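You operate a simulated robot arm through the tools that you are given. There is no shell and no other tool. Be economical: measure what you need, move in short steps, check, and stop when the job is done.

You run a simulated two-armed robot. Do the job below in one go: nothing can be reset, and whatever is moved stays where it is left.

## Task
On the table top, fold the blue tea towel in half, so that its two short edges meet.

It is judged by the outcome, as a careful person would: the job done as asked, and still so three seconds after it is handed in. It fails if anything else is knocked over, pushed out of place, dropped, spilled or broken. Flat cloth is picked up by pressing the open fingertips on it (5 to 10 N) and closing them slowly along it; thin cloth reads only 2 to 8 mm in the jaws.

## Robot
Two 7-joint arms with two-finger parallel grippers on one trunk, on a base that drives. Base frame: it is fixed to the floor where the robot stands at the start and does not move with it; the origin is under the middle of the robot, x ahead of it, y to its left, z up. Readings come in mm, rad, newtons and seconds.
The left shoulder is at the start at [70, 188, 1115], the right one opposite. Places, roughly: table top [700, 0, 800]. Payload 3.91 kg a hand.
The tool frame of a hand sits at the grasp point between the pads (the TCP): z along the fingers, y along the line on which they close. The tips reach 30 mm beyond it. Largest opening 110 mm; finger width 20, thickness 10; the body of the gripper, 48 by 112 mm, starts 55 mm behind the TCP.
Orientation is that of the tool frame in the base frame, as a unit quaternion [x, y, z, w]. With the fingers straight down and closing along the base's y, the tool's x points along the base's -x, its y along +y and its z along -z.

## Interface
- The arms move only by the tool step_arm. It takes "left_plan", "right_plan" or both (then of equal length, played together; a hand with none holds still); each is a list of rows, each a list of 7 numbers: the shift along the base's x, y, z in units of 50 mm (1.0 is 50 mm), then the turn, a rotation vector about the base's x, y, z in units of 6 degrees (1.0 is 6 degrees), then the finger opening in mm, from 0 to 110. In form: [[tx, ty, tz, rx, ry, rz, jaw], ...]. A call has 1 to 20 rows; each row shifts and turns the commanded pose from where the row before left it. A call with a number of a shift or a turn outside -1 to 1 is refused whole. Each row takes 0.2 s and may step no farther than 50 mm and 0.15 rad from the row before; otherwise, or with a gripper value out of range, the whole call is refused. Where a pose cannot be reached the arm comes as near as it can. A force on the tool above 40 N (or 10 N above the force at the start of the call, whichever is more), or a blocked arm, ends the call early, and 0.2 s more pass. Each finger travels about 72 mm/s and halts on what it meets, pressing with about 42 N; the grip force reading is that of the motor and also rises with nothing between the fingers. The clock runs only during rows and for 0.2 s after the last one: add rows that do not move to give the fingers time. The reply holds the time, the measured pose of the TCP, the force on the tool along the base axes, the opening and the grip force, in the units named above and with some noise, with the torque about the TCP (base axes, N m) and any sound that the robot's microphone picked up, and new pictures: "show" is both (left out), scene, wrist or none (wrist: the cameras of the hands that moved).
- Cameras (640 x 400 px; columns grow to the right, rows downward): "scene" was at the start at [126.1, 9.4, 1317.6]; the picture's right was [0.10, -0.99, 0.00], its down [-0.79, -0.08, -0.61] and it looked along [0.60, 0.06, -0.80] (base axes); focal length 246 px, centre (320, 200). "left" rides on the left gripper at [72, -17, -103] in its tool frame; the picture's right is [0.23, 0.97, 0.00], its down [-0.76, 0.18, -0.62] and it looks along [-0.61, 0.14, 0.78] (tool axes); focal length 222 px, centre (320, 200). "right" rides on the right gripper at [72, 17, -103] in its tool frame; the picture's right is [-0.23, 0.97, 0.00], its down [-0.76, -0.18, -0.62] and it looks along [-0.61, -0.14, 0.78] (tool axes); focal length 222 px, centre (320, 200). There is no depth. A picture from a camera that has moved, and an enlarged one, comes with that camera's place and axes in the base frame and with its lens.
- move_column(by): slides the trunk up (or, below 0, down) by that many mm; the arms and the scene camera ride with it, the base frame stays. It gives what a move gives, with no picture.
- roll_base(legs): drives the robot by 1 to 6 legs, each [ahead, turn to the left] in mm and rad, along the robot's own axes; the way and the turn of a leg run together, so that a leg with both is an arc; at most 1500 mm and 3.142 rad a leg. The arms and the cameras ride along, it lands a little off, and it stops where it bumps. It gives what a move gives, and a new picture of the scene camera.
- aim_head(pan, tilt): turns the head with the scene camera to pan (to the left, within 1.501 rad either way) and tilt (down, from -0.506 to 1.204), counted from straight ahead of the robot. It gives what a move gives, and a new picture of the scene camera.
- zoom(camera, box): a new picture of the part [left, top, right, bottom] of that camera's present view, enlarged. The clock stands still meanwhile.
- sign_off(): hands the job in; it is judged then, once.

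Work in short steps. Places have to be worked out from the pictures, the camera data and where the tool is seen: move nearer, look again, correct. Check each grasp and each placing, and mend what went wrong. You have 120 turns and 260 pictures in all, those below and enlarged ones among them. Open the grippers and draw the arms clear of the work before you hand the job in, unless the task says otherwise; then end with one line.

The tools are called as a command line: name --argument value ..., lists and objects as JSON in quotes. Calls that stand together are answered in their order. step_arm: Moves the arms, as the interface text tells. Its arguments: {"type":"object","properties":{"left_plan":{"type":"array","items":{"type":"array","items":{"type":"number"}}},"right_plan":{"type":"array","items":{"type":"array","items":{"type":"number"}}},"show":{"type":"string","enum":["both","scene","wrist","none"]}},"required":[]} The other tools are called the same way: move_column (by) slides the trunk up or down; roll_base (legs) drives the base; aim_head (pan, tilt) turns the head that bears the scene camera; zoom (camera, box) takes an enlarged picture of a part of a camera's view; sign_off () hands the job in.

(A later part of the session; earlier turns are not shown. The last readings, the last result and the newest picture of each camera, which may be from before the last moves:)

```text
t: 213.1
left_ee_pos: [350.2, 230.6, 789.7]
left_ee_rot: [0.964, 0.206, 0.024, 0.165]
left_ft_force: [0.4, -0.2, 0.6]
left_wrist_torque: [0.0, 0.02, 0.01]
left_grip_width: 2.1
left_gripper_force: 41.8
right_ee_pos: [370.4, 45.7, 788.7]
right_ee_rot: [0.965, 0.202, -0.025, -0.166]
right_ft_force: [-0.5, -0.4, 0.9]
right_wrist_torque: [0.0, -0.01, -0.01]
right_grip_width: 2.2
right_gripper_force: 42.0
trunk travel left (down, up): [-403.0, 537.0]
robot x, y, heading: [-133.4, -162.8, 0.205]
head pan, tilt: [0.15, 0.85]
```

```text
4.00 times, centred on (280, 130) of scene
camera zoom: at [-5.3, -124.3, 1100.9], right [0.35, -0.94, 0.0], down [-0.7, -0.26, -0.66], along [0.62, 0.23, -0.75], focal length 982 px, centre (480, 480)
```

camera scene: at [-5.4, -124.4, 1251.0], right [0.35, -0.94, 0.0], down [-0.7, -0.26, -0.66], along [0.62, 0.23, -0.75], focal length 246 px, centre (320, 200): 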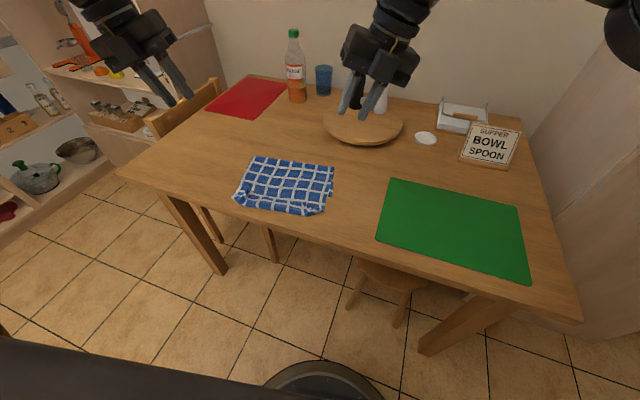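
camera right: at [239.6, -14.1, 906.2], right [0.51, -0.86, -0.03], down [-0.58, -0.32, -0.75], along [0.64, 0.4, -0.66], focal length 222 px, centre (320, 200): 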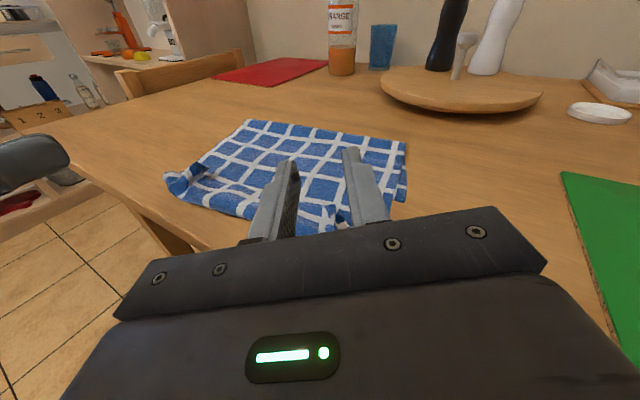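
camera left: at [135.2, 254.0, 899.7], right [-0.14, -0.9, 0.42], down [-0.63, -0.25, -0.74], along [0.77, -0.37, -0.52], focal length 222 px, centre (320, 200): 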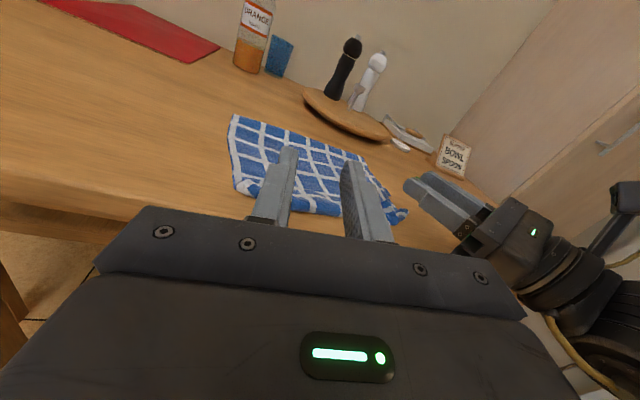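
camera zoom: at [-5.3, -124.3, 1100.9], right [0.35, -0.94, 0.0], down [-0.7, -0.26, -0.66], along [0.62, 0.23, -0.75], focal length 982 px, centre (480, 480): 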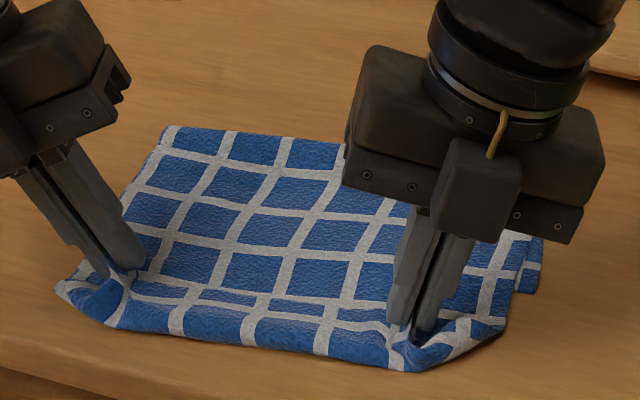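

Both hold (2.1, 2.2 mm). I lift and carry the edge forward over the crease as before.

move_column --by 110

roll_base --legs '[[125, 0]]'

move_column --by 80

roll_base --legs '[[100, 0]]'

zoom --camera "scene" --box '[160, 80, 400, 280]'

```text
t: 214.5
left_ee_pos: [350.7, 230.3, 898.3]
left_ee_rot: [0.964, 0.206, 0.024, 0.166]
left_ft_force: [-0.1, 0.4, -0.3]
left_wrist_torque: [0.02, 0.01, 0.04]
left_grip_width: 1.9
left_gripper_force: 42.1
right_ee_pos: [371.6, 45.0, 896.6]
right_ee_rot: [0.965, 0.202, -0.025, -0.165]
right_ft_force: [-0.8, -0.9, -0.1]
right_wrist_torque: [0.0, -0.01, -0.04]
right_grip_width: 2.2
right_gripper_force: 42.0
trunk travel left (down, up): [-513.0, 427.0]
robot x, y, heading: [-126.5, -162.9, 0.205]
head pan, tilt: [0.15, 0.85]
```

```text
t: 215.8
left_ee_pos: [472.8, 256.4, 899.6]
left_ee_rot: [0.964, 0.207, 0.024, 0.165]
left_ft_force: [1.0, -0.1, -0.1]
left_wrist_torque: [0.0, 0.04, 0.0]
left_grip_width: 2.0
left_gripper_force: 42.4
right_ee_pos: [493.2, 71.4, 897.3]
right_ee_rot: [0.965, 0.202, -0.026, -0.166]
right_ft_force: [0.0, 0.3, -0.4]
right_wrist_torque: [0.0, 0.0, -0.01]
right_grip_width: 2.3
right_gripper_force: 41.9
trunk travel left (down, up): [-513.0, 427.0]
robot x, y, heading: [-5.4, -136.6, 0.207]
head pan, tilt: [0.15, 0.85]
camera scene: at [118.1, -98.7, 1210.9], right [0.35, -0.94, 0.0], down [-0.7, -0.26, -0.66], along [0.62, 0.23, -0.75], focal length 246 px, centre (320, 200)
```

scene: 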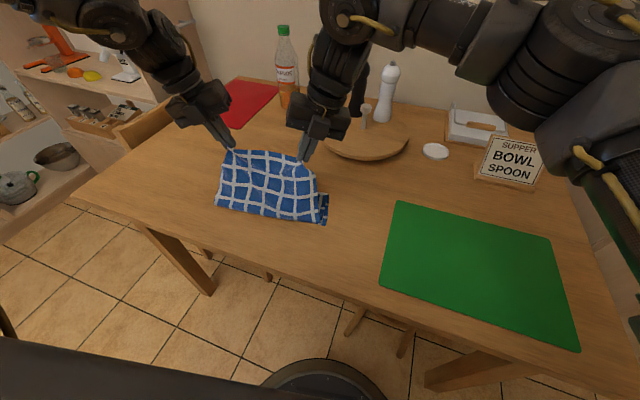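

```text
t: 216.9
left_ee_pos: [472.9, 255.4, 979.1]
left_ee_rot: [0.964, 0.208, 0.024, 0.166]
left_ft_force: [0.2, -0.3, 0.6]
left_wrist_torque: [-0.02, 0.02, 0.02]
left_grip_width: 1.9
left_gripper_force: 42.6
right_ee_pos: [493.3, 70.3, 978.2]
right_ee_rot: [0.965, 0.202, -0.025, -0.166]
right_ft_force: [0.0, 0.6, 0.7]
right_wrist_torque: [-0.04, -0.02, 0.04]
right_grip_width: 2.7
right_gripper_force: 42.5
trunk travel left (down, up): [-593.0, 347.0]
robot x, y, heading: [-6.5, -136.1, 0.2]
head pan, tilt: [0.15, 0.85]
```

```text
t: 218.1
left_ee_pos: [571.0, 276.8, 980.0]
left_ee_rot: [0.964, 0.206, 0.024, 0.166]
left_ft_force: [-0.2, 0.0, 0.1]
left_wrist_torque: [-0.01, 0.02, -0.01]
left_grip_width: 1.8
left_gripper_force: 41.9
right_ee_pos: [591.7, 90.4, 978.8]
right_ee_rot: [0.965, 0.203, -0.026, -0.167]
right_ft_force: [0.1, 0.5, 0.7]
right_wrist_torque: [-0.04, 0.03, 0.02]
right_grip_width: 2.5
right_gripper_force: 42.2
trunk travel left (down, up): [-593.0, 347.0]
robot x, y, heading: [89.3, -116.3, 0.205]
head pan, tilt: [0.15, 0.85]
camera scene: at [215.7, -78.3, 1291.0], right [0.35, -0.94, 0.0], down [-0.7, -0.26, -0.66], along [0.62, 0.23, -0.75], focal length 246 px, centre (320, 200)
```

scene: 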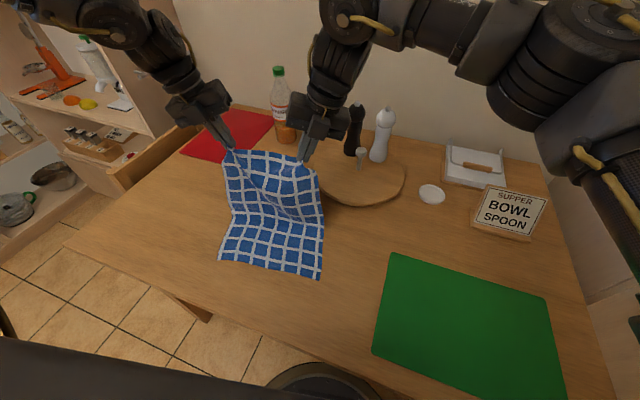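

```text
2.00 times, centred on (280, 180) of scene
camera zoom: at [215.7, -78.3, 1291.0], right [0.35, -0.94, 0.0], down [-0.7, -0.26, -0.66], along [0.62, 0.23, -0.75], focal length 491 px, centre (400, 240)
```

zoom: 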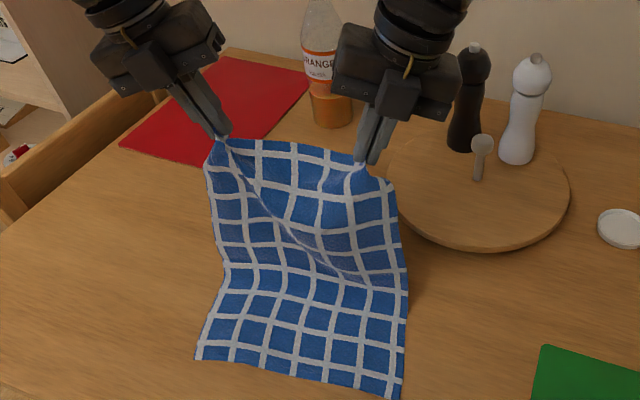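

Good; the edge is held at its rim. The right hand must lead a bit more to square up, and both shift ~15 mm to the right. I do that while extending ~50 mm forward, then lower 68 mm.

step_arm --left_plan '[[0.1, -0.05, 0, 0, 0, 0, 0], [0.15, -0.05, 0, 0, 0, 0, 0], [0.15, -0.05, 0, 0, 0, 0, 0], [0.15, -0.03, 0, 0, 0, 0, 0], [0.15, 0, 0, 0, 0, 0, 0], [0.15, 0, 0, 0, 0, 0, 0], [0, 0, 0, 0, 0, 0, 0]]' --right_plan '[[0.22, -0.04, 0, 0, 0, 0, 0], [0.22, -0.04, 0, 0, 0, 0, 0], [0.22, -0.04, 0, 0, 0, 0, 0], [0.22, -0.02, 0, 0, 0, 0, 0], [0.2, 0, 0, 0, 0, 0, 0], [0.2, 0, 0, 0, 0, 0, 0], [0, 0, 0, 0, 0, 0, 0]]' --show "none"

move_column --by -45

roll_base --legs '[[25, 0]]'

move_column --by -25

zoom --camera "scene" --box '[160, 80, 400, 280]'

```text
t: 219.7
left_ee_pos: [611.9, 267.9, 979.6]
left_ee_rot: [0.964, 0.206, 0.024, 0.165]
left_ft_force: [0.3, -0.2, 0.1]
left_wrist_torque: [0.0, 0.02, 0.01]
left_grip_width: 2.0
left_gripper_force: 41.7
right_ee_pos: [655.1, 84.6, 979.6]
right_ee_rot: [0.965, 0.203, -0.026, -0.165]
right_ft_force: [0.0, 0.9, -0.9]
right_wrist_torque: [-0.01, 0.0, 0.02]
right_grip_width: 2.2
right_gripper_force: 41.9
trunk travel left (down, up): [-593.0, 347.0]
robot x, y, heading: [88.4, -119.1, 0.202]
head pan, tilt: [0.15, 0.85]
```

```text
t: 220.6
left_ee_pos: [612.8, 267.5, 936.4]
left_ee_rot: [0.964, 0.207, 0.024, 0.166]
left_ft_force: [-0.2, 0.5, 0.5]
left_wrist_torque: [0.0, 0.02, 0.02]
left_grip_width: 2.0
left_gripper_force: 42.3
right_ee_pos: [654.6, 84.8, 934.6]
right_ee_rot: [0.965, 0.203, -0.027, -0.166]
right_ft_force: [-0.8, 0.4, -0.4]
right_wrist_torque: [0.01, -0.02, 0.0]
right_grip_width: 2.4
right_gripper_force: 41.7
trunk travel left (down, up): [-548.0, 392.0]
robot x, y, heading: [90.6, -119.5, 0.203]
head pan, tilt: [0.15, 0.85]
```

```text
t: 221.4
left_ee_pos: [635.1, 272.4, 937.6]
left_ee_rot: [0.964, 0.207, 0.026, 0.166]
left_ft_force: [-0.4, 0.0, 0.0]
left_wrist_torque: [0.01, -0.03, 0.0]
left_grip_width: 2.0
left_gripper_force: 42.6
right_ee_pos: [676.9, 90.9, 936.8]
right_ee_rot: [0.964, 0.205, -0.024, -0.167]
right_ft_force: [-0.6, 0.4, 0.4]
right_wrist_torque: [-0.01, 0.01, -0.03]
right_grip_width: 2.4
right_gripper_force: 41.9
trunk travel left (down, up): [-548.0, 392.0]
robot x, y, heading: [116.4, -113.7, 0.209]
head pan, tilt: [0.15, 0.85]
camera scene: at [236.8, -74.1, 1246.5], right [0.35, -0.94, 0.0], down [-0.7, -0.26, -0.66], along [0.62, 0.23, -0.75], focal length 246 px, centre (320, 200)
```

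scene: 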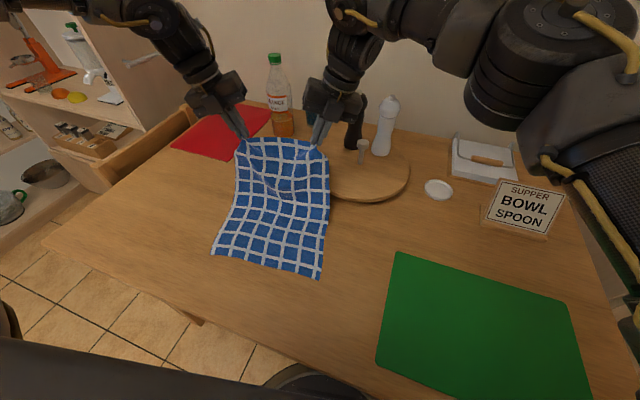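

```text
t: 222.1
left_ee_pos: [637.0, 274.1, 911.1]
left_ee_rot: [0.964, 0.207, 0.024, 0.166]
left_ft_force: [-0.7, 0.0, 0.7]
left_wrist_torque: [0.01, 0.03, -0.02]
left_grip_width: 2.1
left_gripper_force: 41.8
right_ee_pos: [678.5, 91.5, 909.2]
right_ee_rot: [0.965, 0.203, -0.026, -0.166]
right_ft_force: [0.6, -0.8, -0.2]
right_wrist_torque: [0.0, -0.03, -0.03]
right_grip_width: 2.5
right_gripper_force: 41.4
trunk travel left (down, up): [-523.0, 417.0]
robot x, y, heading: [111.6, -109.5, 0.206]
head pan, tilt: [0.15, 0.85]
```

```text
2.00 times, centred on (280, 180) of scene
camera zoom: at [239.9, -73.1, 1220.9], right [0.35, -0.94, 0.0], down [-0.7, -0.26, -0.66], along [0.62, 0.23, -0.75], focal length 491 px, centre (400, 240)
```

zoom: 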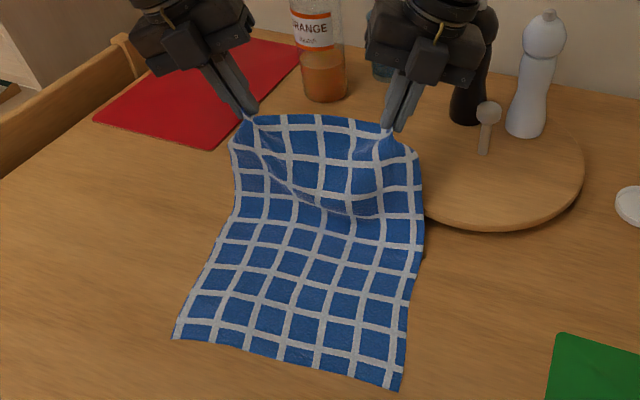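

About 190 mm lies flat now. I return with slack: back 50, down 35, back 60, down 30, back 40.

roll_base --legs '[[-50, 0]]'

move_column --by -35

roll_base --legs '[[-60, 0]]'

move_column --by -30

roll_base --legs '[[-45, 0]]'

zoom --camera "scene" --box '[180, 80, 372, 200]'

```text
t: 223.0
left_ee_pos: [589.6, 262.7, 910.8]
left_ee_rot: [0.964, 0.207, 0.025, 0.166]
left_ft_force: [0.1, 0.2, 0.1]
left_wrist_torque: [0.0, -0.04, 0.03]
left_grip_width: 1.7
left_gripper_force: 42.3
right_ee_pos: [631.0, 80.5, 909.3]
right_ee_rot: [0.965, 0.203, -0.025, -0.165]
right_ft_force: [0.2, 0.1, -0.4]
right_wrist_torque: [0.0, 0.0, -0.03]
right_grip_width: 2.4
right_gripper_force: 42.3
trunk travel left (down, up): [-523.0, 417.0]
robot x, y, heading: [69.2, -120.8, 0.203]
head pan, tilt: [0.15, 0.85]
camera scene: at [190.6, -83.3, 1221.0], right [0.35, -0.94, 0.0], down [-0.7, -0.26, -0.66], along [0.62, 0.23, -0.75], focal length 246 px, centre (320, 200)
```

scene: 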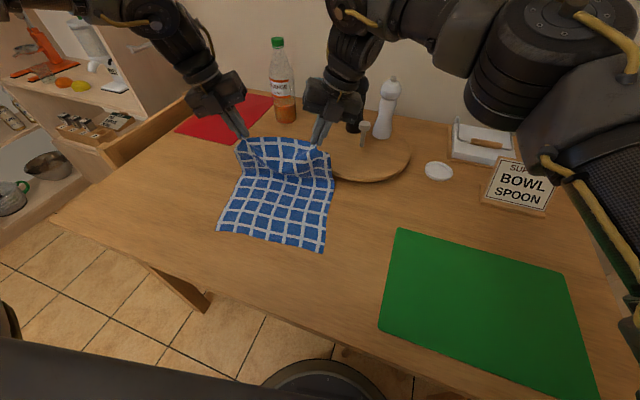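

```text
t: 223.8
left_ee_pos: [590.0, 261.6, 875.5]
left_ee_rot: [0.964, 0.206, 0.024, 0.165]
left_ft_force: [-0.1, 0.2, -0.2]
left_wrist_torque: [0.0, 0.0, 0.04]
left_grip_width: 1.9
left_gripper_force: 41.7
right_ee_pos: [629.8, 79.5, 874.8]
right_ee_rot: [0.965, 0.203, -0.025, -0.166]
right_ft_force: [0.5, 0.0, -0.6]
right_wrist_torque: [0.0, 0.0, -0.01]
right_grip_width: 2.3
right_gripper_force: 41.8
trunk travel left (down, up): [-488.0, 452.0]
robot x, y, heading: [68.0, -123.4, 0.2]
head pan, tilt: [0.15, 0.85]
```

```text
t: 224.8
left_ee_pos: [529.0, 250.4, 876.5]
left_ee_rot: [0.964, 0.207, 0.025, 0.165]
left_ft_force: [-0.1, -0.3, 0.2]
left_wrist_torque: [0.02, -0.05, 0.0]
left_grip_width: 1.8
left_gripper_force: 42.1
right_ee_pos: [570.8, 68.7, 875.1]
right_ee_rot: [0.965, 0.203, -0.024, -0.166]
right_ft_force: [-0.2, -0.3, 0.1]
right_wrist_torque: [-0.03, -0.05, 0.05]
right_grip_width: 2.2
right_gripper_force: 41.9
trunk travel left (down, up): [-488.0, 452.0]
robot x, y, heading: [5.0, -136.2, 0.208]
head pan, tilt: [0.15, 0.85]
camera scene: at [130.7, -95.9, 1186.2], right [0.35, -0.94, 0.0], down [-0.7, -0.26, -0.66], along [0.62, 0.23, -0.75], focal length 246 px, centre (320, 200)
```

scene: 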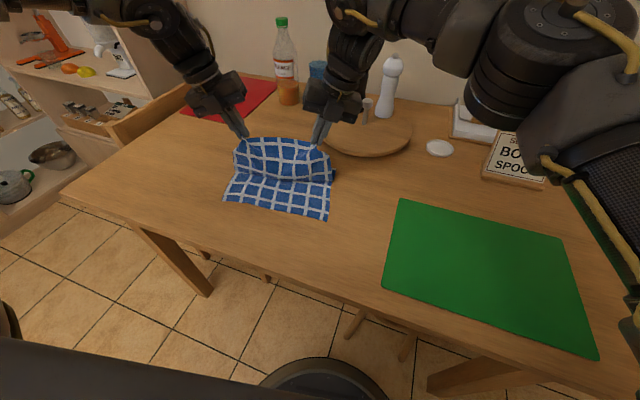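

```text
t: 225.5
left_ee_pos: [530.4, 251.2, 845.3]
left_ee_rot: [0.964, 0.206, 0.023, 0.166]
left_ft_force: [0.0, -0.5, 0.9]
left_wrist_torque: [0.02, -0.02, 0.01]
left_grip_width: 2.0
left_gripper_force: 42.2
right_ee_pos: [571.7, 68.5, 844.8]
right_ee_rot: [0.965, 0.203, -0.025, -0.165]
right_ft_force: [-0.2, -0.2, 0.1]
right_wrist_torque: [-0.02, 0.03, 0.0]
right_grip_width: 2.2
right_gripper_force: 42.6
trunk travel left (down, up): [-458.0, 482.0]
robot x, y, heading: [6.8, -130.8, 0.205]
head pan, tilt: [0.15, 0.85]
```

```text
t: 226.4
left_ee_pos: [485.3, 241.5, 846.5]
left_ee_rot: [0.964, 0.207, 0.025, 0.165]
left_ft_force: [-0.5, -0.1, -0.1]
left_wrist_torque: [0.02, -0.05, 0.03]
left_grip_width: 2.2
left_gripper_force: 42.4
right_ee_pos: [527.2, 58.4, 845.5]
right_ee_rot: [0.965, 0.203, -0.024, -0.167]
right_ft_force: [-0.8, -1.1, 0.8]
right_wrist_torque: [-0.01, -0.04, -0.01]
right_grip_width: 2.2
right_gripper_force: 41.5
trunk travel left (down, up): [-458.0, 482.0]
robot x, y, heading: [-36.1, -144.3, 0.208]
head pan, tilt: [0.15, 0.85]
camera scene: at [87.4, -104.9, 1156.1], right [0.35, -0.94, 0.0], down [-0.7, -0.26, -0.66], along [0.62, 0.23, -0.75], focal length 246 px, centre (320, 200)
```

scene: 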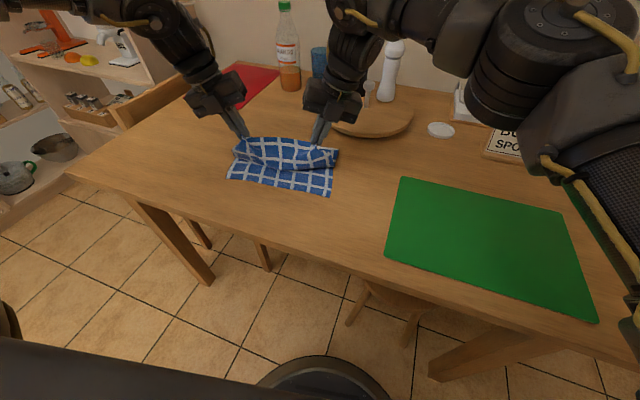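

```text
3.33 times, centred on (276, 140) of scene
camera zoom: at [87.4, -104.9, 1156.1], right [0.35, -0.94, 0.0], down [-0.7, -0.26, -0.66], along [0.62, 0.23, -0.75], focal length 819 px, centre (467, 400)
```

zoom: 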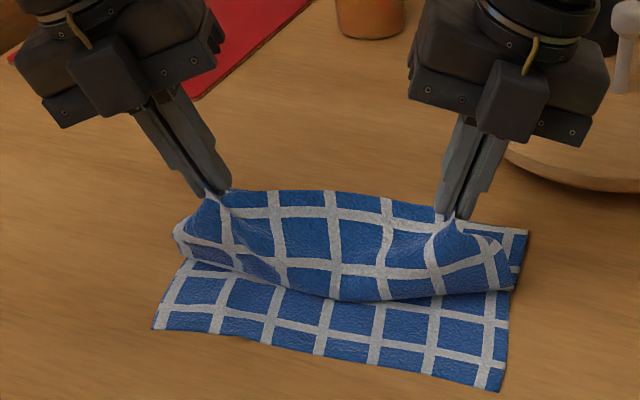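

The crease is at ~(610,37), 175 mm from the hem. Now the arms bring the edge back and down onto the hem line (408,254)–(438,2).

step_arm --left_plan '[[-0.115, -0.033, -0.085, 0, 0, 0, 0], [-0.115, -0.033, -0.085, 0, 0, 0, 0], [-0.115, -0.033, -0.085, 0, 0, 0, 0], [-0.115, -0.033, -0.085, 0, 0, 0, 0], [-0.115, -0.033, -0.085, 0, 0, 0, 0], [-0.115, -0.033, -0.085, 0, 0, 0, 0], [-0.115, -0.033, -0.085, 0, 0, 0, 0], [-0.115, -0.033, -0.085, 0, 0, 0, 0], [-0.115, -0.033, -0.085, 0, 0, 0, 0], [-0.115, -0.033, -0.085, 0, 0, 0, 0], [-0.115, -0.033, -0.085, 0, 0, 0, 0], [-0.115, -0.033, -0.085, 0, 0, 0, 0], [0, 0, 0, 0, 0, 0, 0]]' --right_plan '[[-0.148, -0.036, -0.085, 0, 0, 0, 0], [-0.148, -0.036, -0.085, 0, 0, 0, 0], [-0.148, -0.036, -0.085, 0, 0, 0, 0], [-0.148, -0.036, -0.085, 0, 0, 0, 0], [-0.148, -0.036, -0.085, 0, 0, 0, 0], [-0.148, -0.036, -0.085, 0, 0, 0, 0], [-0.148, -0.036, -0.085, 0, 0, 0, 0], [-0.148, -0.036, -0.085, 0, 0, 0, 0], [-0.148, -0.036, -0.085, 0, 0, 0, 0], [-0.148, -0.036, -0.085, 0, 0, 0, 0], [-0.148, -0.036, -0.085, 0, 0, 0, 0], [-0.148, -0.036, -0.085, 0, 0, 0, 0], [0, 0, 0, 0, 0, 0, 0]]' --show "none"

zoom --camera "scene" --box '[180, 80, 372, 200]'

zoom --camera "right" --box '[120, 40, 440, 240]'

```text
t: 229.2
left_ee_pos: [416.9, 220.9, 793.8]
left_ee_rot: [0.964, 0.206, 0.025, 0.166]
left_ft_force: [-0.1, -0.3, 0.3]
left_wrist_torque: [-0.01, -0.01, 0.01]
left_grip_width: 2.1
left_gripper_force: 41.8
right_ee_pos: [439.6, 38.0, 794.3]
right_ee_rot: [0.965, 0.202, -0.025, -0.166]
right_ft_force: [0.2, -0.3, 0.6]
right_wrist_torque: [-0.03, 0.0, 0.01]
right_grip_width: 2.3
right_gripper_force: 41.9
trunk travel left (down, up): [-458.0, 482.0]
robot x, y, heading: [-36.6, -144.6, 0.208]
head pan, tilt: [0.15, 0.85]
```

```text
3.33 times, centred on (276, 140) of scene
camera zoom: at [89.1, -104.6, 1155.9], right [0.35, -0.94, 0.0], down [-0.7, -0.26, -0.66], along [0.62, 0.23, -0.75], focal length 819 px, centre (467, 400)
```

zoom: 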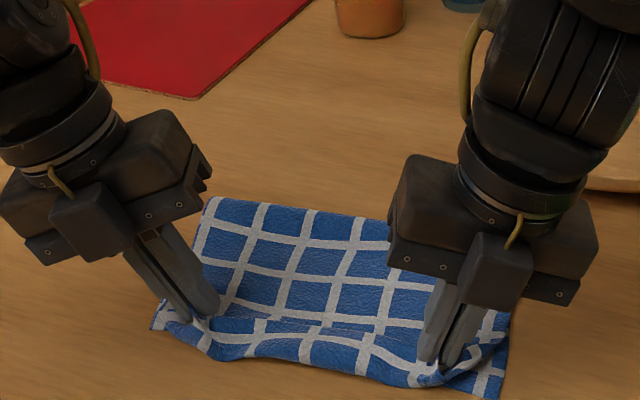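

```text
2.00 times, centred on (280, 140) of right
camera zoom: at [524.7, 20.0, 889.0], right [0.16, -0.93, -0.33], down [-0.69, -0.34, 0.63], along [-0.7, 0.12, -0.7], focal length 444 px, centre (400, 320)
```

zoom: 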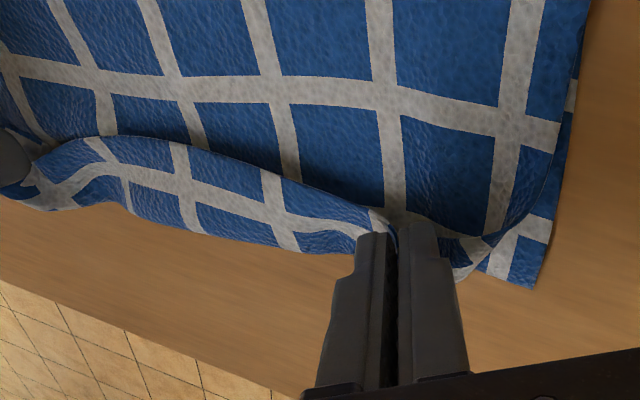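

Only the rim is pinched now, so the remaining flap should roll open freely. I raise 12 mm, draw the edge 48 mm toward me until it is flat, lower, and release.

step_arm --left_plan '[[0, 0, 0.25, 0, 0, 0, 0], [-0.2, -0.03, 0.1, 0, 0, 0, 0], [-0.2, -0.03, 0, 0, 0, 0, 0], [-0.2, -0.03, 0, 0, 0, 0, 0], [-0.2, -0.03, -0.05, 0, 0, 0, 0], [-0.2, -0.03, -0.1, 0, 0, 0, 0], [-0.1, -0.02, -0.1, 0, 0, 0, 0], [0, 0, 0, 0, 0, 0, 0]]' --right_plan '[[0, 0, 0.25, 0, 0, 0, 0], [-0.2, -0.03, 0.1, 0, 0, 0, 0], [-0.2, -0.03, 0, 0, 0, 0, 0], [-0.2, -0.03, 0, 0, 0, 0, 0], [-0.2, -0.03, -0.05, 0, 0, 0, 0], [-0.2, -0.03, -0.1, 0, 0, 0, 0], [-0.1, -0.02, -0.1, 0, 0, 0, 0], [0, 0, 0, 0, 0, 0, 0]]' --show "none"

zoom --camera "right" --box '[120, 40, 440, 240]'

zoom --camera "scene" --box '[180, 90, 372, 210]'

```text
t: 231.0
left_ee_pos: [362.2, 212.4, 800.5]
left_ee_rot: [0.964, 0.207, 0.025, 0.165]
left_ft_force: [-0.4, 0.3, -0.2]
left_wrist_torque: [-0.04, -0.02, -0.02]
left_grip_width: 1.9
left_gripper_force: 41.6
right_ee_pos: [383.7, 29.0, 798.9]
right_ee_rot: [0.965, 0.203, -0.025, -0.166]
right_ft_force: [0.1, -0.4, -0.4]
right_wrist_torque: [-0.03, -0.04, -0.02]
right_grip_width: 2.3
right_gripper_force: 42.0
trunk travel left (down, up): [-458.0, 482.0]
robot x, y, heading: [-34.2, -143.1, 0.205]
head pan, tilt: [0.15, 0.85]
```

```text
2.00 times, centred on (280, 140) of right
camera zoom: at [468.6, 11.7, 894.5], right [0.17, -0.93, -0.33], down [-0.69, -0.34, 0.63], along [-0.7, 0.12, -0.7], focal length 444 px, centre (400, 320)
```

zoom: 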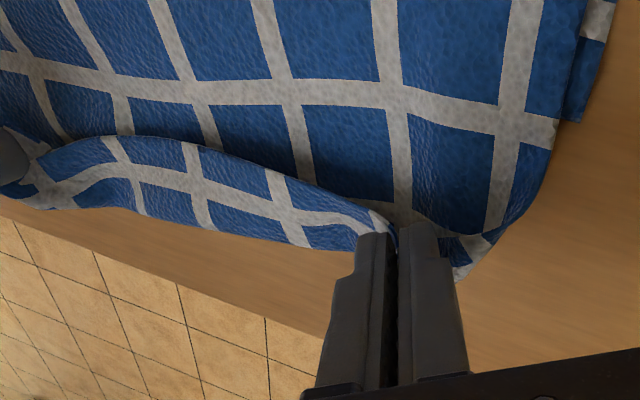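

```text
3.33 times, centred on (276, 150) of scene
camera zoom: at [88.9, -104.7, 1156.0], right [0.35, -0.94, 0.0], down [-0.7, -0.26, -0.66], along [0.62, 0.23, -0.75], focal length 819 px, centre (467, 367)
```

zoom: 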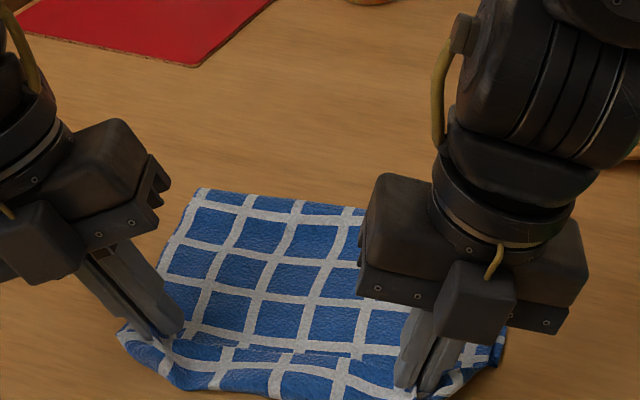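

The crease just rolls along, so tension can't open the flap; I need the wrist roll again, now with only the rim in the clamps. I roll 78°, then pull 30 mm and lower.

step_arm --left_plan '[[0, 0, 0.05, 0.2, -0.98, 0, 0], [0, 0, 0.05, 0.2, -0.98, 0, 0], [0, 0, 0.05, 0.2, -0.98, 0, 0], [0, 0, 0.05, 0.2, -0.98, 0, 0], [0, 0, 0.05, 0.2, -0.98, 0, 0], [0, 0, 0.05, 0.2, -0.98, 0, 0], [0, 0, 0.05, 0.2, -0.98, 0, 0], [0, 0, 0.05, 0.2, -0.98, 0, 0], [0, 0, 0.05, 0.2, -0.98, 0, 0], [0, 0, 0.05, 0.2, -0.98, 0, 0], [0, 0, 0.05, 0.2, -0.98, 0, 0], [0, 0, 0.05, 0.2, -0.98, 0, 0], [0, 0, 0, 0.2, -0.98, 0, 0], [0, 0, 0, 0, 0, 0, 0]]' --right_plan '[[0, 0, 0.05, 0.2, -0.98, 0, 0], [0, 0, 0.05, 0.2, -0.98, 0, 0], [0, 0, 0.05, 0.2, -0.98, 0, 0], [0, 0, 0.05, 0.2, -0.98, 0, 0], [0, 0, 0.05, 0.2, -0.98, 0, 0], [0, 0, 0.05, 0.2, -0.98, 0, 0], [0, 0, 0.05, 0.2, -0.98, 0, 0], [0, 0, 0.05, 0.2, -0.98, 0, 0], [0, 0, 0.05, 0.2, -0.98, 0, 0], [0, 0, 0.05, 0.2, -0.98, 0, 0], [0, 0, 0.05, 0.2, -0.98, 0, 0], [0, 0, 0.05, 0.2, -0.98, 0, 0], [0, 0, 0, 0.2, -0.98, 0, 0], [0, 0, 0, 0, 0, 0, 0]]' --show "none"

roll_base --legs '[[-40, 0]]'

move_column --by -45

zoom --camera "right" --box '[120, 60, 440, 260]'

```text
t: 233.8
left_ee_pos: [393.4, 242.2, 850.4]
left_ee_rot: [0.777, 0.058, 0.609, 0.149]
left_ft_force: [7.1, -25.1, 5.5]
left_wrist_torque: [-0.43, -0.2, -0.49]
left_grip_width: 1.9
left_gripper_force: 41.3
left hand out of reach, approached as far as the arm can: row 7, 8, 9, 10, 11, 12, 13
right_ee_pos: [449.9, 27.1, 879.7]
right_ee_rot: [0.757, 0.24, 0.59, -0.145]
right_ft_force: [-6.4, 24.5, -4.4]
right_wrist_torque: [0.1, 0.17, 0.74]
right_grip_width: 2.2
right_gripper_force: 42.1
right hand out of reach, approached as far as the arm can: row 11, 12, 13
trunk travel left (down, up): [-458.0, 482.0]
robot x, y, heading: [-36.2, -144.5, 0.208]
head pan, tilt: [0.15, 0.85]
stopped in row 13 (left hand): the force on the tool passed its limit (the readings are from after the stop); the commanded pose is now the measured one
```

```text
t: 234.7
left_ee_pos: [353.4, 236.1, 849.8]
left_ee_rot: [0.776, 0.059, 0.61, 0.148]
left_ft_force: [10.0, -34.1, 7.5]
left_wrist_torque: [-0.56, -0.28, -0.66]
left_grip_width: 1.8
left_gripper_force: 41.9
right_ee_pos: [411.5, 19.1, 880.5]
right_ee_rot: [0.756, 0.24, 0.592, -0.141]
right_ft_force: [-11.1, 33.4, -6.6]
right_wrist_torque: [0.15, 0.26, 0.95]
right_grip_width: 2.1
right_gripper_force: 41.7
trunk travel left (down, up): [-458.0, 482.0]
robot x, y, heading: [-72.7, -150.6, 0.205]
head pan, tilt: [0.15, 0.85]
camera scene: at [48.8, -113.1, 1156.2], right [0.35, -0.94, 0.0], down [-0.7, -0.26, -0.66], along [0.62, 0.23, -0.75], focal length 246 px, centre (320, 200)
```

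scene: 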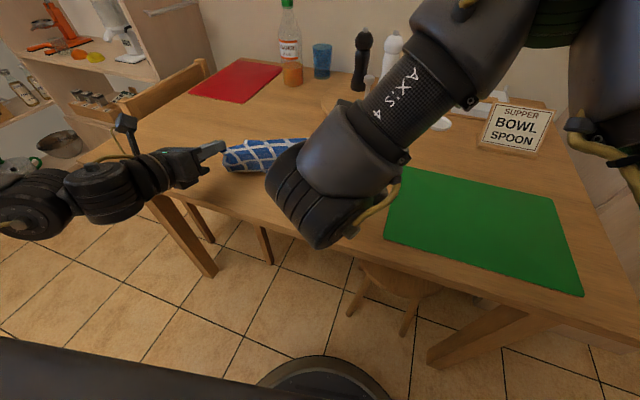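

```text
t: 235.6
left_ee_pos: [354.8, 234.8, 804.3]
left_ee_rot: [0.777, 0.058, 0.609, 0.151]
left_ft_force: [9.1, -29.6, 5.0]
left_wrist_torque: [-0.5, -0.21, -0.57]
left_grip_width: 2.0
left_gripper_force: 41.9
right_ee_pos: [412.6, 18.8, 834.6]
right_ee_rot: [0.757, 0.24, 0.591, -0.144]
right_ft_force: [-9.1, 29.1, -5.1]
right_wrist_torque: [0.13, 0.22, 0.83]
right_grip_width: 2.1
right_gripper_force: 42.2
trunk travel left (down, up): [-413.0, 527.0]
robot x, y, heading: [-71.2, -151.9, 0.205]
head pan, tilt: [0.15, 0.85]
```

```text
2.00 times, centred on (280, 160) of right
camera zoom: at [350.0, -32.3, 933.6], right [0.48, -0.87, -0.15], down [-0.75, -0.31, -0.58], along [0.46, 0.39, -0.8], focal length 444 px, centre (400, 280)
```

zoom: 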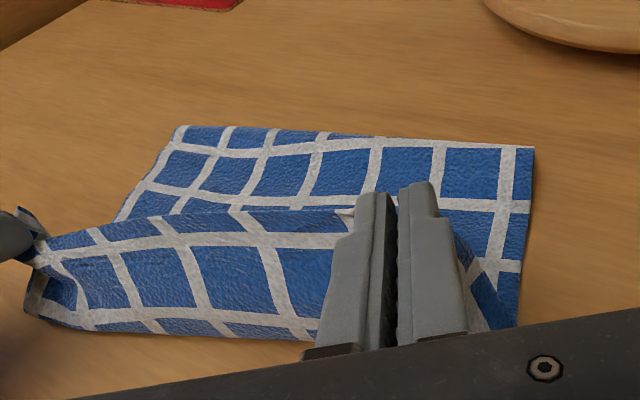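

The reach limits stretched the edge sideways (30 N) but the grips hold. I relax that, then draw the edge 55 mm toward me and lower so it lays out flat.

step_arm --right_plan '[[-0.1, 0.25, -0.25, 0, 0, 0, 0], [-0.1, 0.2, -0.25, 0, 0, 0, 0], [0, 0, 0, 0, 0, 0, 0]]' --left_plan '[[0, -0.1, 0, 0, 0, 0, 0], [0, -0.05, 0, 0, 0, 0, 0], [0, 0, 0, 0, 0, 0, 0]]' --show "none"

roll_base --legs '[[-55, 0]]'

move_column --by -28

zoom --camera "right" --box '[120, 60, 440, 260]'

```text
t: 236.4
left_ee_pos: [358.4, 233.4, 803.5]
left_ee_rot: [0.777, 0.059, 0.609, 0.148]
left_ft_force: [0.3, -1.4, -0.5]
left_wrist_torque: [-0.04, -0.03, 0.0]
left_grip_width: 1.6
left_gripper_force: 41.4
left hand out of reach, approached as far as the arm can: row 1
right_ee_pos: [418.1, 36.8, 819.8]
right_ee_rot: [0.761, 0.227, 0.591, -0.143]
right_ft_force: [-0.3, 0.7, -0.7]
right_wrist_torque: [0.03, 0.04, 0.01]
right_grip_width: 2.3
right_gripper_force: 42.3
right hand out of reach, approached as far as the arm can: row 2
trunk travel left (down, up): [-413.0, 527.0]
robot x, y, heading: [-74.2, -153.6, 0.2]
head pan, tilt: [0.15, 0.85]
```

```text
t: 237.3
left_ee_pos: [303.7, 220.1, 804.9]
left_ee_rot: [0.777, 0.059, 0.609, 0.149]
left_ft_force: [0.1, -1.1, 0.7]
left_wrist_torque: [0.0, -0.02, 0.0]
left_grip_width: 1.8
left_gripper_force: 41.0
right_ee_pos: [363.3, 22.9, 819.0]
right_ee_rot: [0.761, 0.227, 0.591, -0.141]
right_ft_force: [-1.2, 1.0, -0.5]
right_wrist_torque: [0.02, 0.0, 0.05]
right_grip_width: 2.0
right_gripper_force: 42.2
trunk travel left (down, up): [-413.0, 527.0]
robot x, y, heading: [-127.6, -159.5, 0.204]
head pan, tilt: [0.15, 0.85]
camera scene: at [-5.7, -124.5, 1111.2], right [0.35, -0.94, 0.0], down [-0.7, -0.26, -0.66], along [0.62, 0.23, -0.75], focal length 246 px, centre (320, 200)
```

scene: 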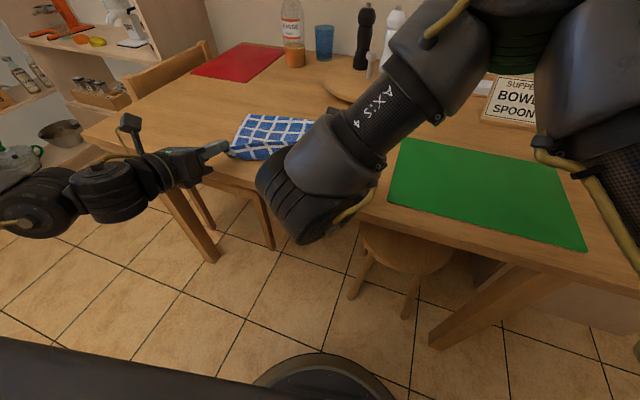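

```text
t: 238.1
left_ee_pos: [304.7, 219.0, 775.0]
left_ee_rot: [0.777, 0.058, 0.609, 0.149]
left_ft_force: [0.4, -1.1, 0.6]
left_wrist_torque: [0.0, 0.0, -0.03]
left_grip_width: 1.8
left_gripper_force: 41.8
right_ee_pos: [365.2, 23.2, 790.2]
right_ee_rot: [0.762, 0.226, 0.59, -0.142]
right_ft_force: [-1.1, 1.7, 0.1]
right_wrist_torque: [0.03, 0.02, 0.06]
right_grip_width: 2.2
right_gripper_force: 42.1
trunk travel left (down, up): [-385.0, 555.0]
robot x, y, heading: [-127.7, -166.3, 0.203]
head pan, tilt: [0.15, 0.85]
```

```text
2.00 times, centred on (280, 160) of right
camera zoom: at [302.4, -28.5, 889.2], right [0.45, -0.87, -0.17], down [-0.76, -0.28, -0.58], along [0.46, 0.39, -0.8], focal length 444 px, centre (400, 280)
```

zoom: 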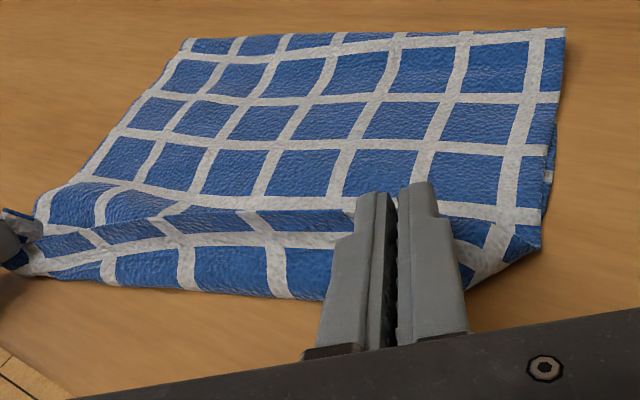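

The lip persists because the edge is held well above the table. Better: with the rim pinched and fingers vertical, do the last part of the return at table height. I lift, un‑roll the wrists, and carry the edge forward again.

move_column --by 90

step_arm --left_plan '[[0, 0, 0, -0.2, 0.98, 0, 0], [0, 0, 0, -0.2, 0.98, 0, 0], [0, 0, 0, -0.2, 0.98, 0, 0], [0, 0, 0, -0.2, 0.98, 0, 0], [0, 0, 0, -0.2, 0.98, 0, 0], [0, 0, 0, -0.2, 0.98, 0, 0], [0, 0, 0, -0.2, 0.98, 0, 0], [0, 0, 0, -0.2, 0.98, 0, 0], [0, 0, 0, -0.2, 0.98, 0, 0], [0, 0, 0, -0.2, 0.98, 0, 0], [0, 0, 0, -0.2, 0.98, 0, 0], [0, 0, 0, -0.2, 0.98, 0, 0], [0.2, 0, 0, 0, 0, 0, 0], [0.2, 0, 0, 0, 0, 0, 0], [0, 0, 0, 0, 0, 0, 0]]' --right_plan '[[0, 0, 0, -0.2, 0.98, 0, 0], [0, 0, 0, -0.2, 0.98, 0, 0], [0, 0, 0, -0.2, 0.98, 0, 0], [0, 0, 0, -0.2, 0.98, 0, 0], [0, 0, 0, -0.2, 0.98, 0, 0], [0, 0, 0, -0.2, 0.98, 0, 0], [0, 0, 0, -0.2, 0.98, 0, 0], [0, 0, 0, -0.2, 0.98, 0, 0], [0, 0, 0, -0.2, 0.98, 0, 0], [0, 0, 0, -0.2, 0.98, 0, 0], [0, 0, 0, -0.2, 0.98, 0, 0], [0, 0, 0, -0.2, 0.98, 0, 0], [0, 0.1, -0.15, 0, 0, 0, 0], [0, 0.1, -0.15, 0, 0, 0, 0], [0, 0, 0, 0, 0, 0, 0]]' --show "none"

roll_base --legs '[[130, 0]]'

move_column --by 110

roll_base --legs '[[100, 0]]'

zoom --camera "scene" --box '[160, 80, 400, 280]'

```text
t: 239.3
left_ee_pos: [303.5, 219.7, 865.4]
left_ee_rot: [0.777, 0.059, 0.608, 0.149]
left_ft_force: [0.2, -1.7, -0.6]
left_wrist_torque: [-0.05, -0.04, -0.04]
left_grip_width: 2.0
left_gripper_force: 41.8
right_ee_pos: [365.4, 22.9, 879.9]
right_ee_rot: [0.762, 0.226, 0.591, -0.142]
right_ft_force: [-1.1, 1.6, 0.0]
right_wrist_torque: [0.0, 0.03, 0.06]
right_grip_width: 2.1
right_gripper_force: 42.4
trunk travel left (down, up): [-475.0, 465.0]
robot x, y, heading: [-128.2, -161.0, 0.199]
head pan, tilt: [0.15, 0.85]
```

```text
t: 242.5
left_ee_pos: [324.1, 219.7, 866.3]
left_ee_rot: [0.962, 0.205, 0.038, 0.178]
left_ft_force: [1.2, -0.1, -0.2]
left_wrist_torque: [-0.01, -0.01, -0.03]
left_grip_width: 2.0
left_gripper_force: 42.2
right_ee_pos: [363.9, 33.0, 865.0]
right_ee_rot: [0.972, 0.172, 0.013, -0.158]
right_ft_force: [0.0, 0.6, -1.0]
right_wrist_torque: [-0.01, -0.03, 0.01]
right_grip_width: 1.7
right_gripper_force: 42.2
trunk travel left (down, up): [-475.0, 465.0]
robot x, y, heading: [-130.1, -162.1, 0.205]
head pan, tilt: [0.15, 0.85]
```

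```text
t: 243.8
left_ee_pos: [449.6, 247.4, 864.8]
left_ee_rot: [0.961, 0.206, 0.038, 0.178]
left_ft_force: [0.2, -0.2, -0.6]
left_wrist_torque: [0.0, -0.02, -0.05]
left_grip_width: 2.0
left_gripper_force: 41.9
right_ee_pos: [490.0, 60.2, 864.3]
right_ee_rot: [0.972, 0.173, 0.011, -0.157]
right_ft_force: [-0.2, 0.0, 0.7]
right_wrist_torque: [0.01, 0.0, 0.03]
right_grip_width: 2.1
right_gripper_force: 42.1
trunk travel left (down, up): [-475.0, 465.0]
robot x, y, heading: [-4.2, -135.6, 0.201]
head pan, tilt: [0.15, 0.85]
camera scene: at [122.3, -97.7, 1172.8], right [0.35, -0.94, 0.0], down [-0.7, -0.26, -0.66], along [0.62, 0.23, -0.75], focal length 246 px, centre (320, 200)
```

scene: 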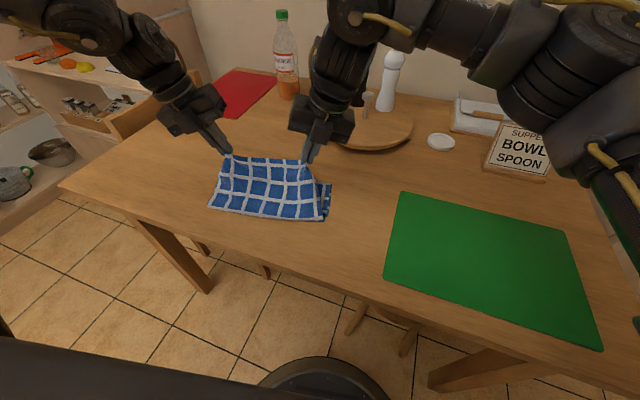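

```text
t: 245.2
left_ee_pos: [448.4, 246.4, 975.9]
left_ee_rot: [0.962, 0.205, 0.038, 0.178]
left_ft_force: [-0.7, -0.8, 1.0]
left_wrist_torque: [0.03, -0.03, -0.02]
left_grip_width: 1.6
left_gripper_force: 41.9
right_ee_pos: [489.8, 59.7, 974.5]
right_ee_rot: [0.972, 0.173, 0.012, -0.158]
right_ft_force: [-0.4, -0.1, 0.0]
right_wrist_torque: [-0.05, -0.02, 0.06]
right_grip_width: 2.1
right_gripper_force: 42.0
trunk travel left (down, up): [-585.0, 355.0]
robot x, y, heading: [-4.0, -136.3, 0.209]
head pan, tilt: [0.15, 0.85]
```

```text
t: 246.3
left_ee_pos: [546.9, 266.2, 976.2]
left_ee_rot: [0.961, 0.206, 0.037, 0.178]
left_ft_force: [-0.1, -0.2, 0.6]
left_wrist_torque: [-0.01, 0.0, -0.03]
left_grip_width: 1.8
left_gripper_force: 41.8
right_ee_pos: [587.8, 80.8, 975.5]
right_ee_rot: [0.972, 0.173, 0.012, -0.157]
right_ft_force: [0.3, 0.5, 0.1]
right_wrist_torque: [-0.06, -0.02, 0.06]
right_grip_width: 2.3
right_gripper_force: 41.1
trunk travel left (down, up): [-585.0, 355.0]
robot x, y, heading: [92.2, -117.2, 0.204]
head pan, tilt: [0.15, 0.85]
camera scene: at [219.3, -77.3, 1282.9], right [0.35, -0.94, 0.0], down [-0.7, -0.26, -0.66], along [0.62, 0.23, -0.75], focal length 246 px, centre (320, 200)
```

scene: 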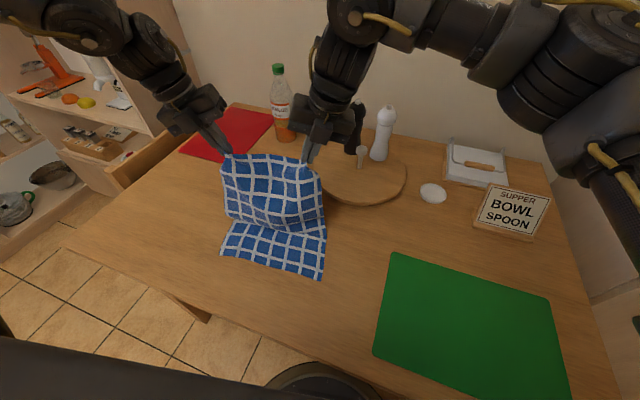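

```text
2.00 times, centred on (280, 180) of scene
camera zoom: at [219.3, -77.3, 1282.9], right [0.35, -0.94, 0.0], down [-0.7, -0.26, -0.66], along [0.62, 0.23, -0.75], focal length 491 px, centre (400, 240)
```

zoom: 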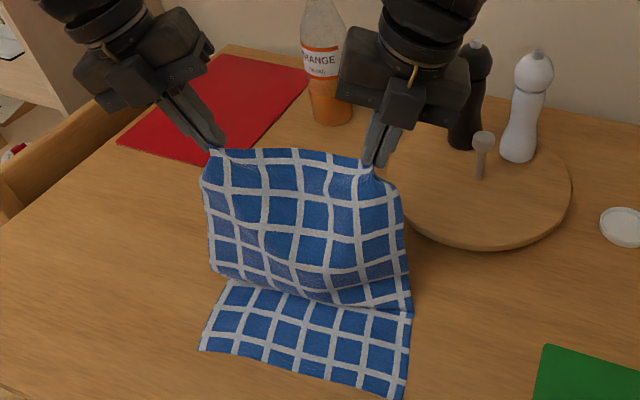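

Still held. I extend forward 65 mm, then lower and advance so even more cloth lies down (target ~200 mm).

step_arm --left_plan '[[0.2, 0.03, 0.1, 0, 0, 0, 0], [0.2, 0.03, 0.1, 0, 0, 0, 0], [0.2, 0.03, 0, 0, 0, 0, 0], [0.2, 0.03, 0, 0, 0, 0, 0], [0.2, 0.03, 0, 0, 0, 0, 0], [0.2, 0.03, 0, 0, 0, 0, 0], [0.1, 0, 0, 0, 0, 0, 0], [0, 0, 0, 0, 0, 0, 0]]' --right_plan '[[0.2, 0.03, 0.1, 0, 0, 0, 0], [0.2, 0.03, 0.1, 0, 0, 0, 0], [0.2, 0.03, 0, 0, 0, 0, 0], [0.2, 0.03, 0, 0, 0, 0, 0], [0.2, 0.03, 0, 0, 0, 0, 0], [0.2, 0.03, 0, 0, 0, 0, 0], [0.1, 0, 0, 0, 0, 0, 0], [0, 0, 0, 0, 0, 0, 0]]' --show "none"

move_column --by -50

roll_base --legs '[[27, 0]]'

move_column --by -45

zoom --camera "scene" --box '[160, 80, 400, 280]'

```text
t: 248.1
left_ee_pos: [609.8, 274.9, 986.1]
left_ee_rot: [0.962, 0.206, 0.037, 0.178]
left_ft_force: [-1.1, -0.8, -1.3]
left_wrist_torque: [0.01, 0.0, -0.05]
left_grip_width: 1.8
left_gripper_force: 41.4
right_ee_pos: [651.8, 91.3, 984.5]
right_ee_rot: [0.972, 0.173, 0.013, -0.158]
right_ft_force: [-0.1, 0.4, 0.6]
right_wrist_torque: [0.0, 0.01, 0.05]
right_grip_width: 2.2
right_gripper_force: 42.3
trunk travel left (down, up): [-585.0, 355.0]
robot x, y, heading: [99.0, -116.1, 0.203]
head pan, tilt: [0.15, 0.85]
```

```text
t: 249.1
left_ee_pos: [609.6, 275.4, 936.3]
left_ee_rot: [0.961, 0.207, 0.039, 0.178]
left_ft_force: [-0.1, 0.6, 0.9]
left_wrist_torque: [0.0, -0.05, -0.05]
left_grip_width: 1.8
left_gripper_force: 42.0
right_ee_pos: [653.1, 89.8, 935.0]
right_ee_rot: [0.972, 0.174, 0.012, -0.157]
right_ft_force: [-0.4, 0.3, -0.2]
right_wrist_torque: [0.0, -0.05, 0.01]
right_grip_width: 2.1
right_gripper_force: 42.1
trunk travel left (down, up): [-535.0, 405.0]
robot x, y, heading: [92.5, -121.4, 0.2]
head pan, tilt: [0.15, 0.85]
```

```text
t: 250.0
left_ee_pos: [637.9, 282.3, 935.2]
left_ee_rot: [0.961, 0.207, 0.036, 0.179]
left_ft_force: [0.8, 0.1, -0.2]
left_wrist_torque: [0.0, 0.07, -0.06]
left_grip_width: 1.8
left_gripper_force: 41.7
right_ee_pos: [680.3, 95.4, 933.3]
right_ee_rot: [0.972, 0.175, 0.011, -0.157]
right_ft_force: [0.7, 0.6, -1.6]
right_wrist_torque: [-0.01, 0.01, 0.01]
right_grip_width: 2.0
right_gripper_force: 41.6
trunk travel left (down, up): [-535.0, 405.0]
robot x, y, heading: [121.4, -110.2, 0.211]
head pan, tilt: [0.15, 0.85]
stopped in leg 1: the robot was blocked; the commanded pose is now the measured one
camera scene: at [247.4, -71.1, 1232.5], right [0.35, -0.94, 0.0], down [-0.71, -0.26, -0.66], along [0.62, 0.23, -0.75], focal length 246 px, centre (320, 200)
```

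scene: 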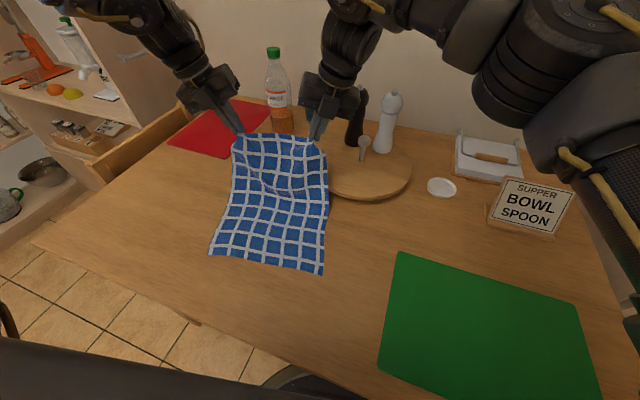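

```text
t: 250.9
left_ee_pos: [635.1, 281.9, 894.0]
left_ee_rot: [0.961, 0.206, 0.038, 0.178]
left_ft_force: [-0.8, -0.9, -0.4]
left_wrist_torque: [0.01, -0.03, -0.04]
left_grip_width: 1.8
left_gripper_force: 41.2
right_ee_pos: [677.2, 96.3, 890.2]
right_ee_rot: [0.972, 0.173, 0.013, -0.157]
right_ft_force: [0.5, 0.3, 0.5]
right_wrist_torque: [-0.01, 0.0, 0.0]
right_grip_width: 2.2
right_gripper_force: 42.2
trunk travel left (down, up): [-490.0, 450.0]
robot x, y, heading: [116.9, -112.8, 0.204]
head pan, tilt: [0.15, 0.85]
```

```text
2.00 times, centred on (280, 180) of scene
camera zoom: at [243.7, -72.2, 1188.0], right [0.35, -0.94, 0.0], down [-0.7, -0.26, -0.66], along [0.62, 0.23, -0.75], focal length 491 px, centre (400, 240)
```

zoom: 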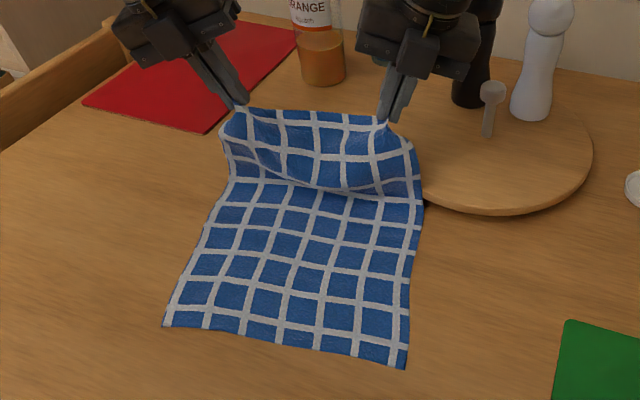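

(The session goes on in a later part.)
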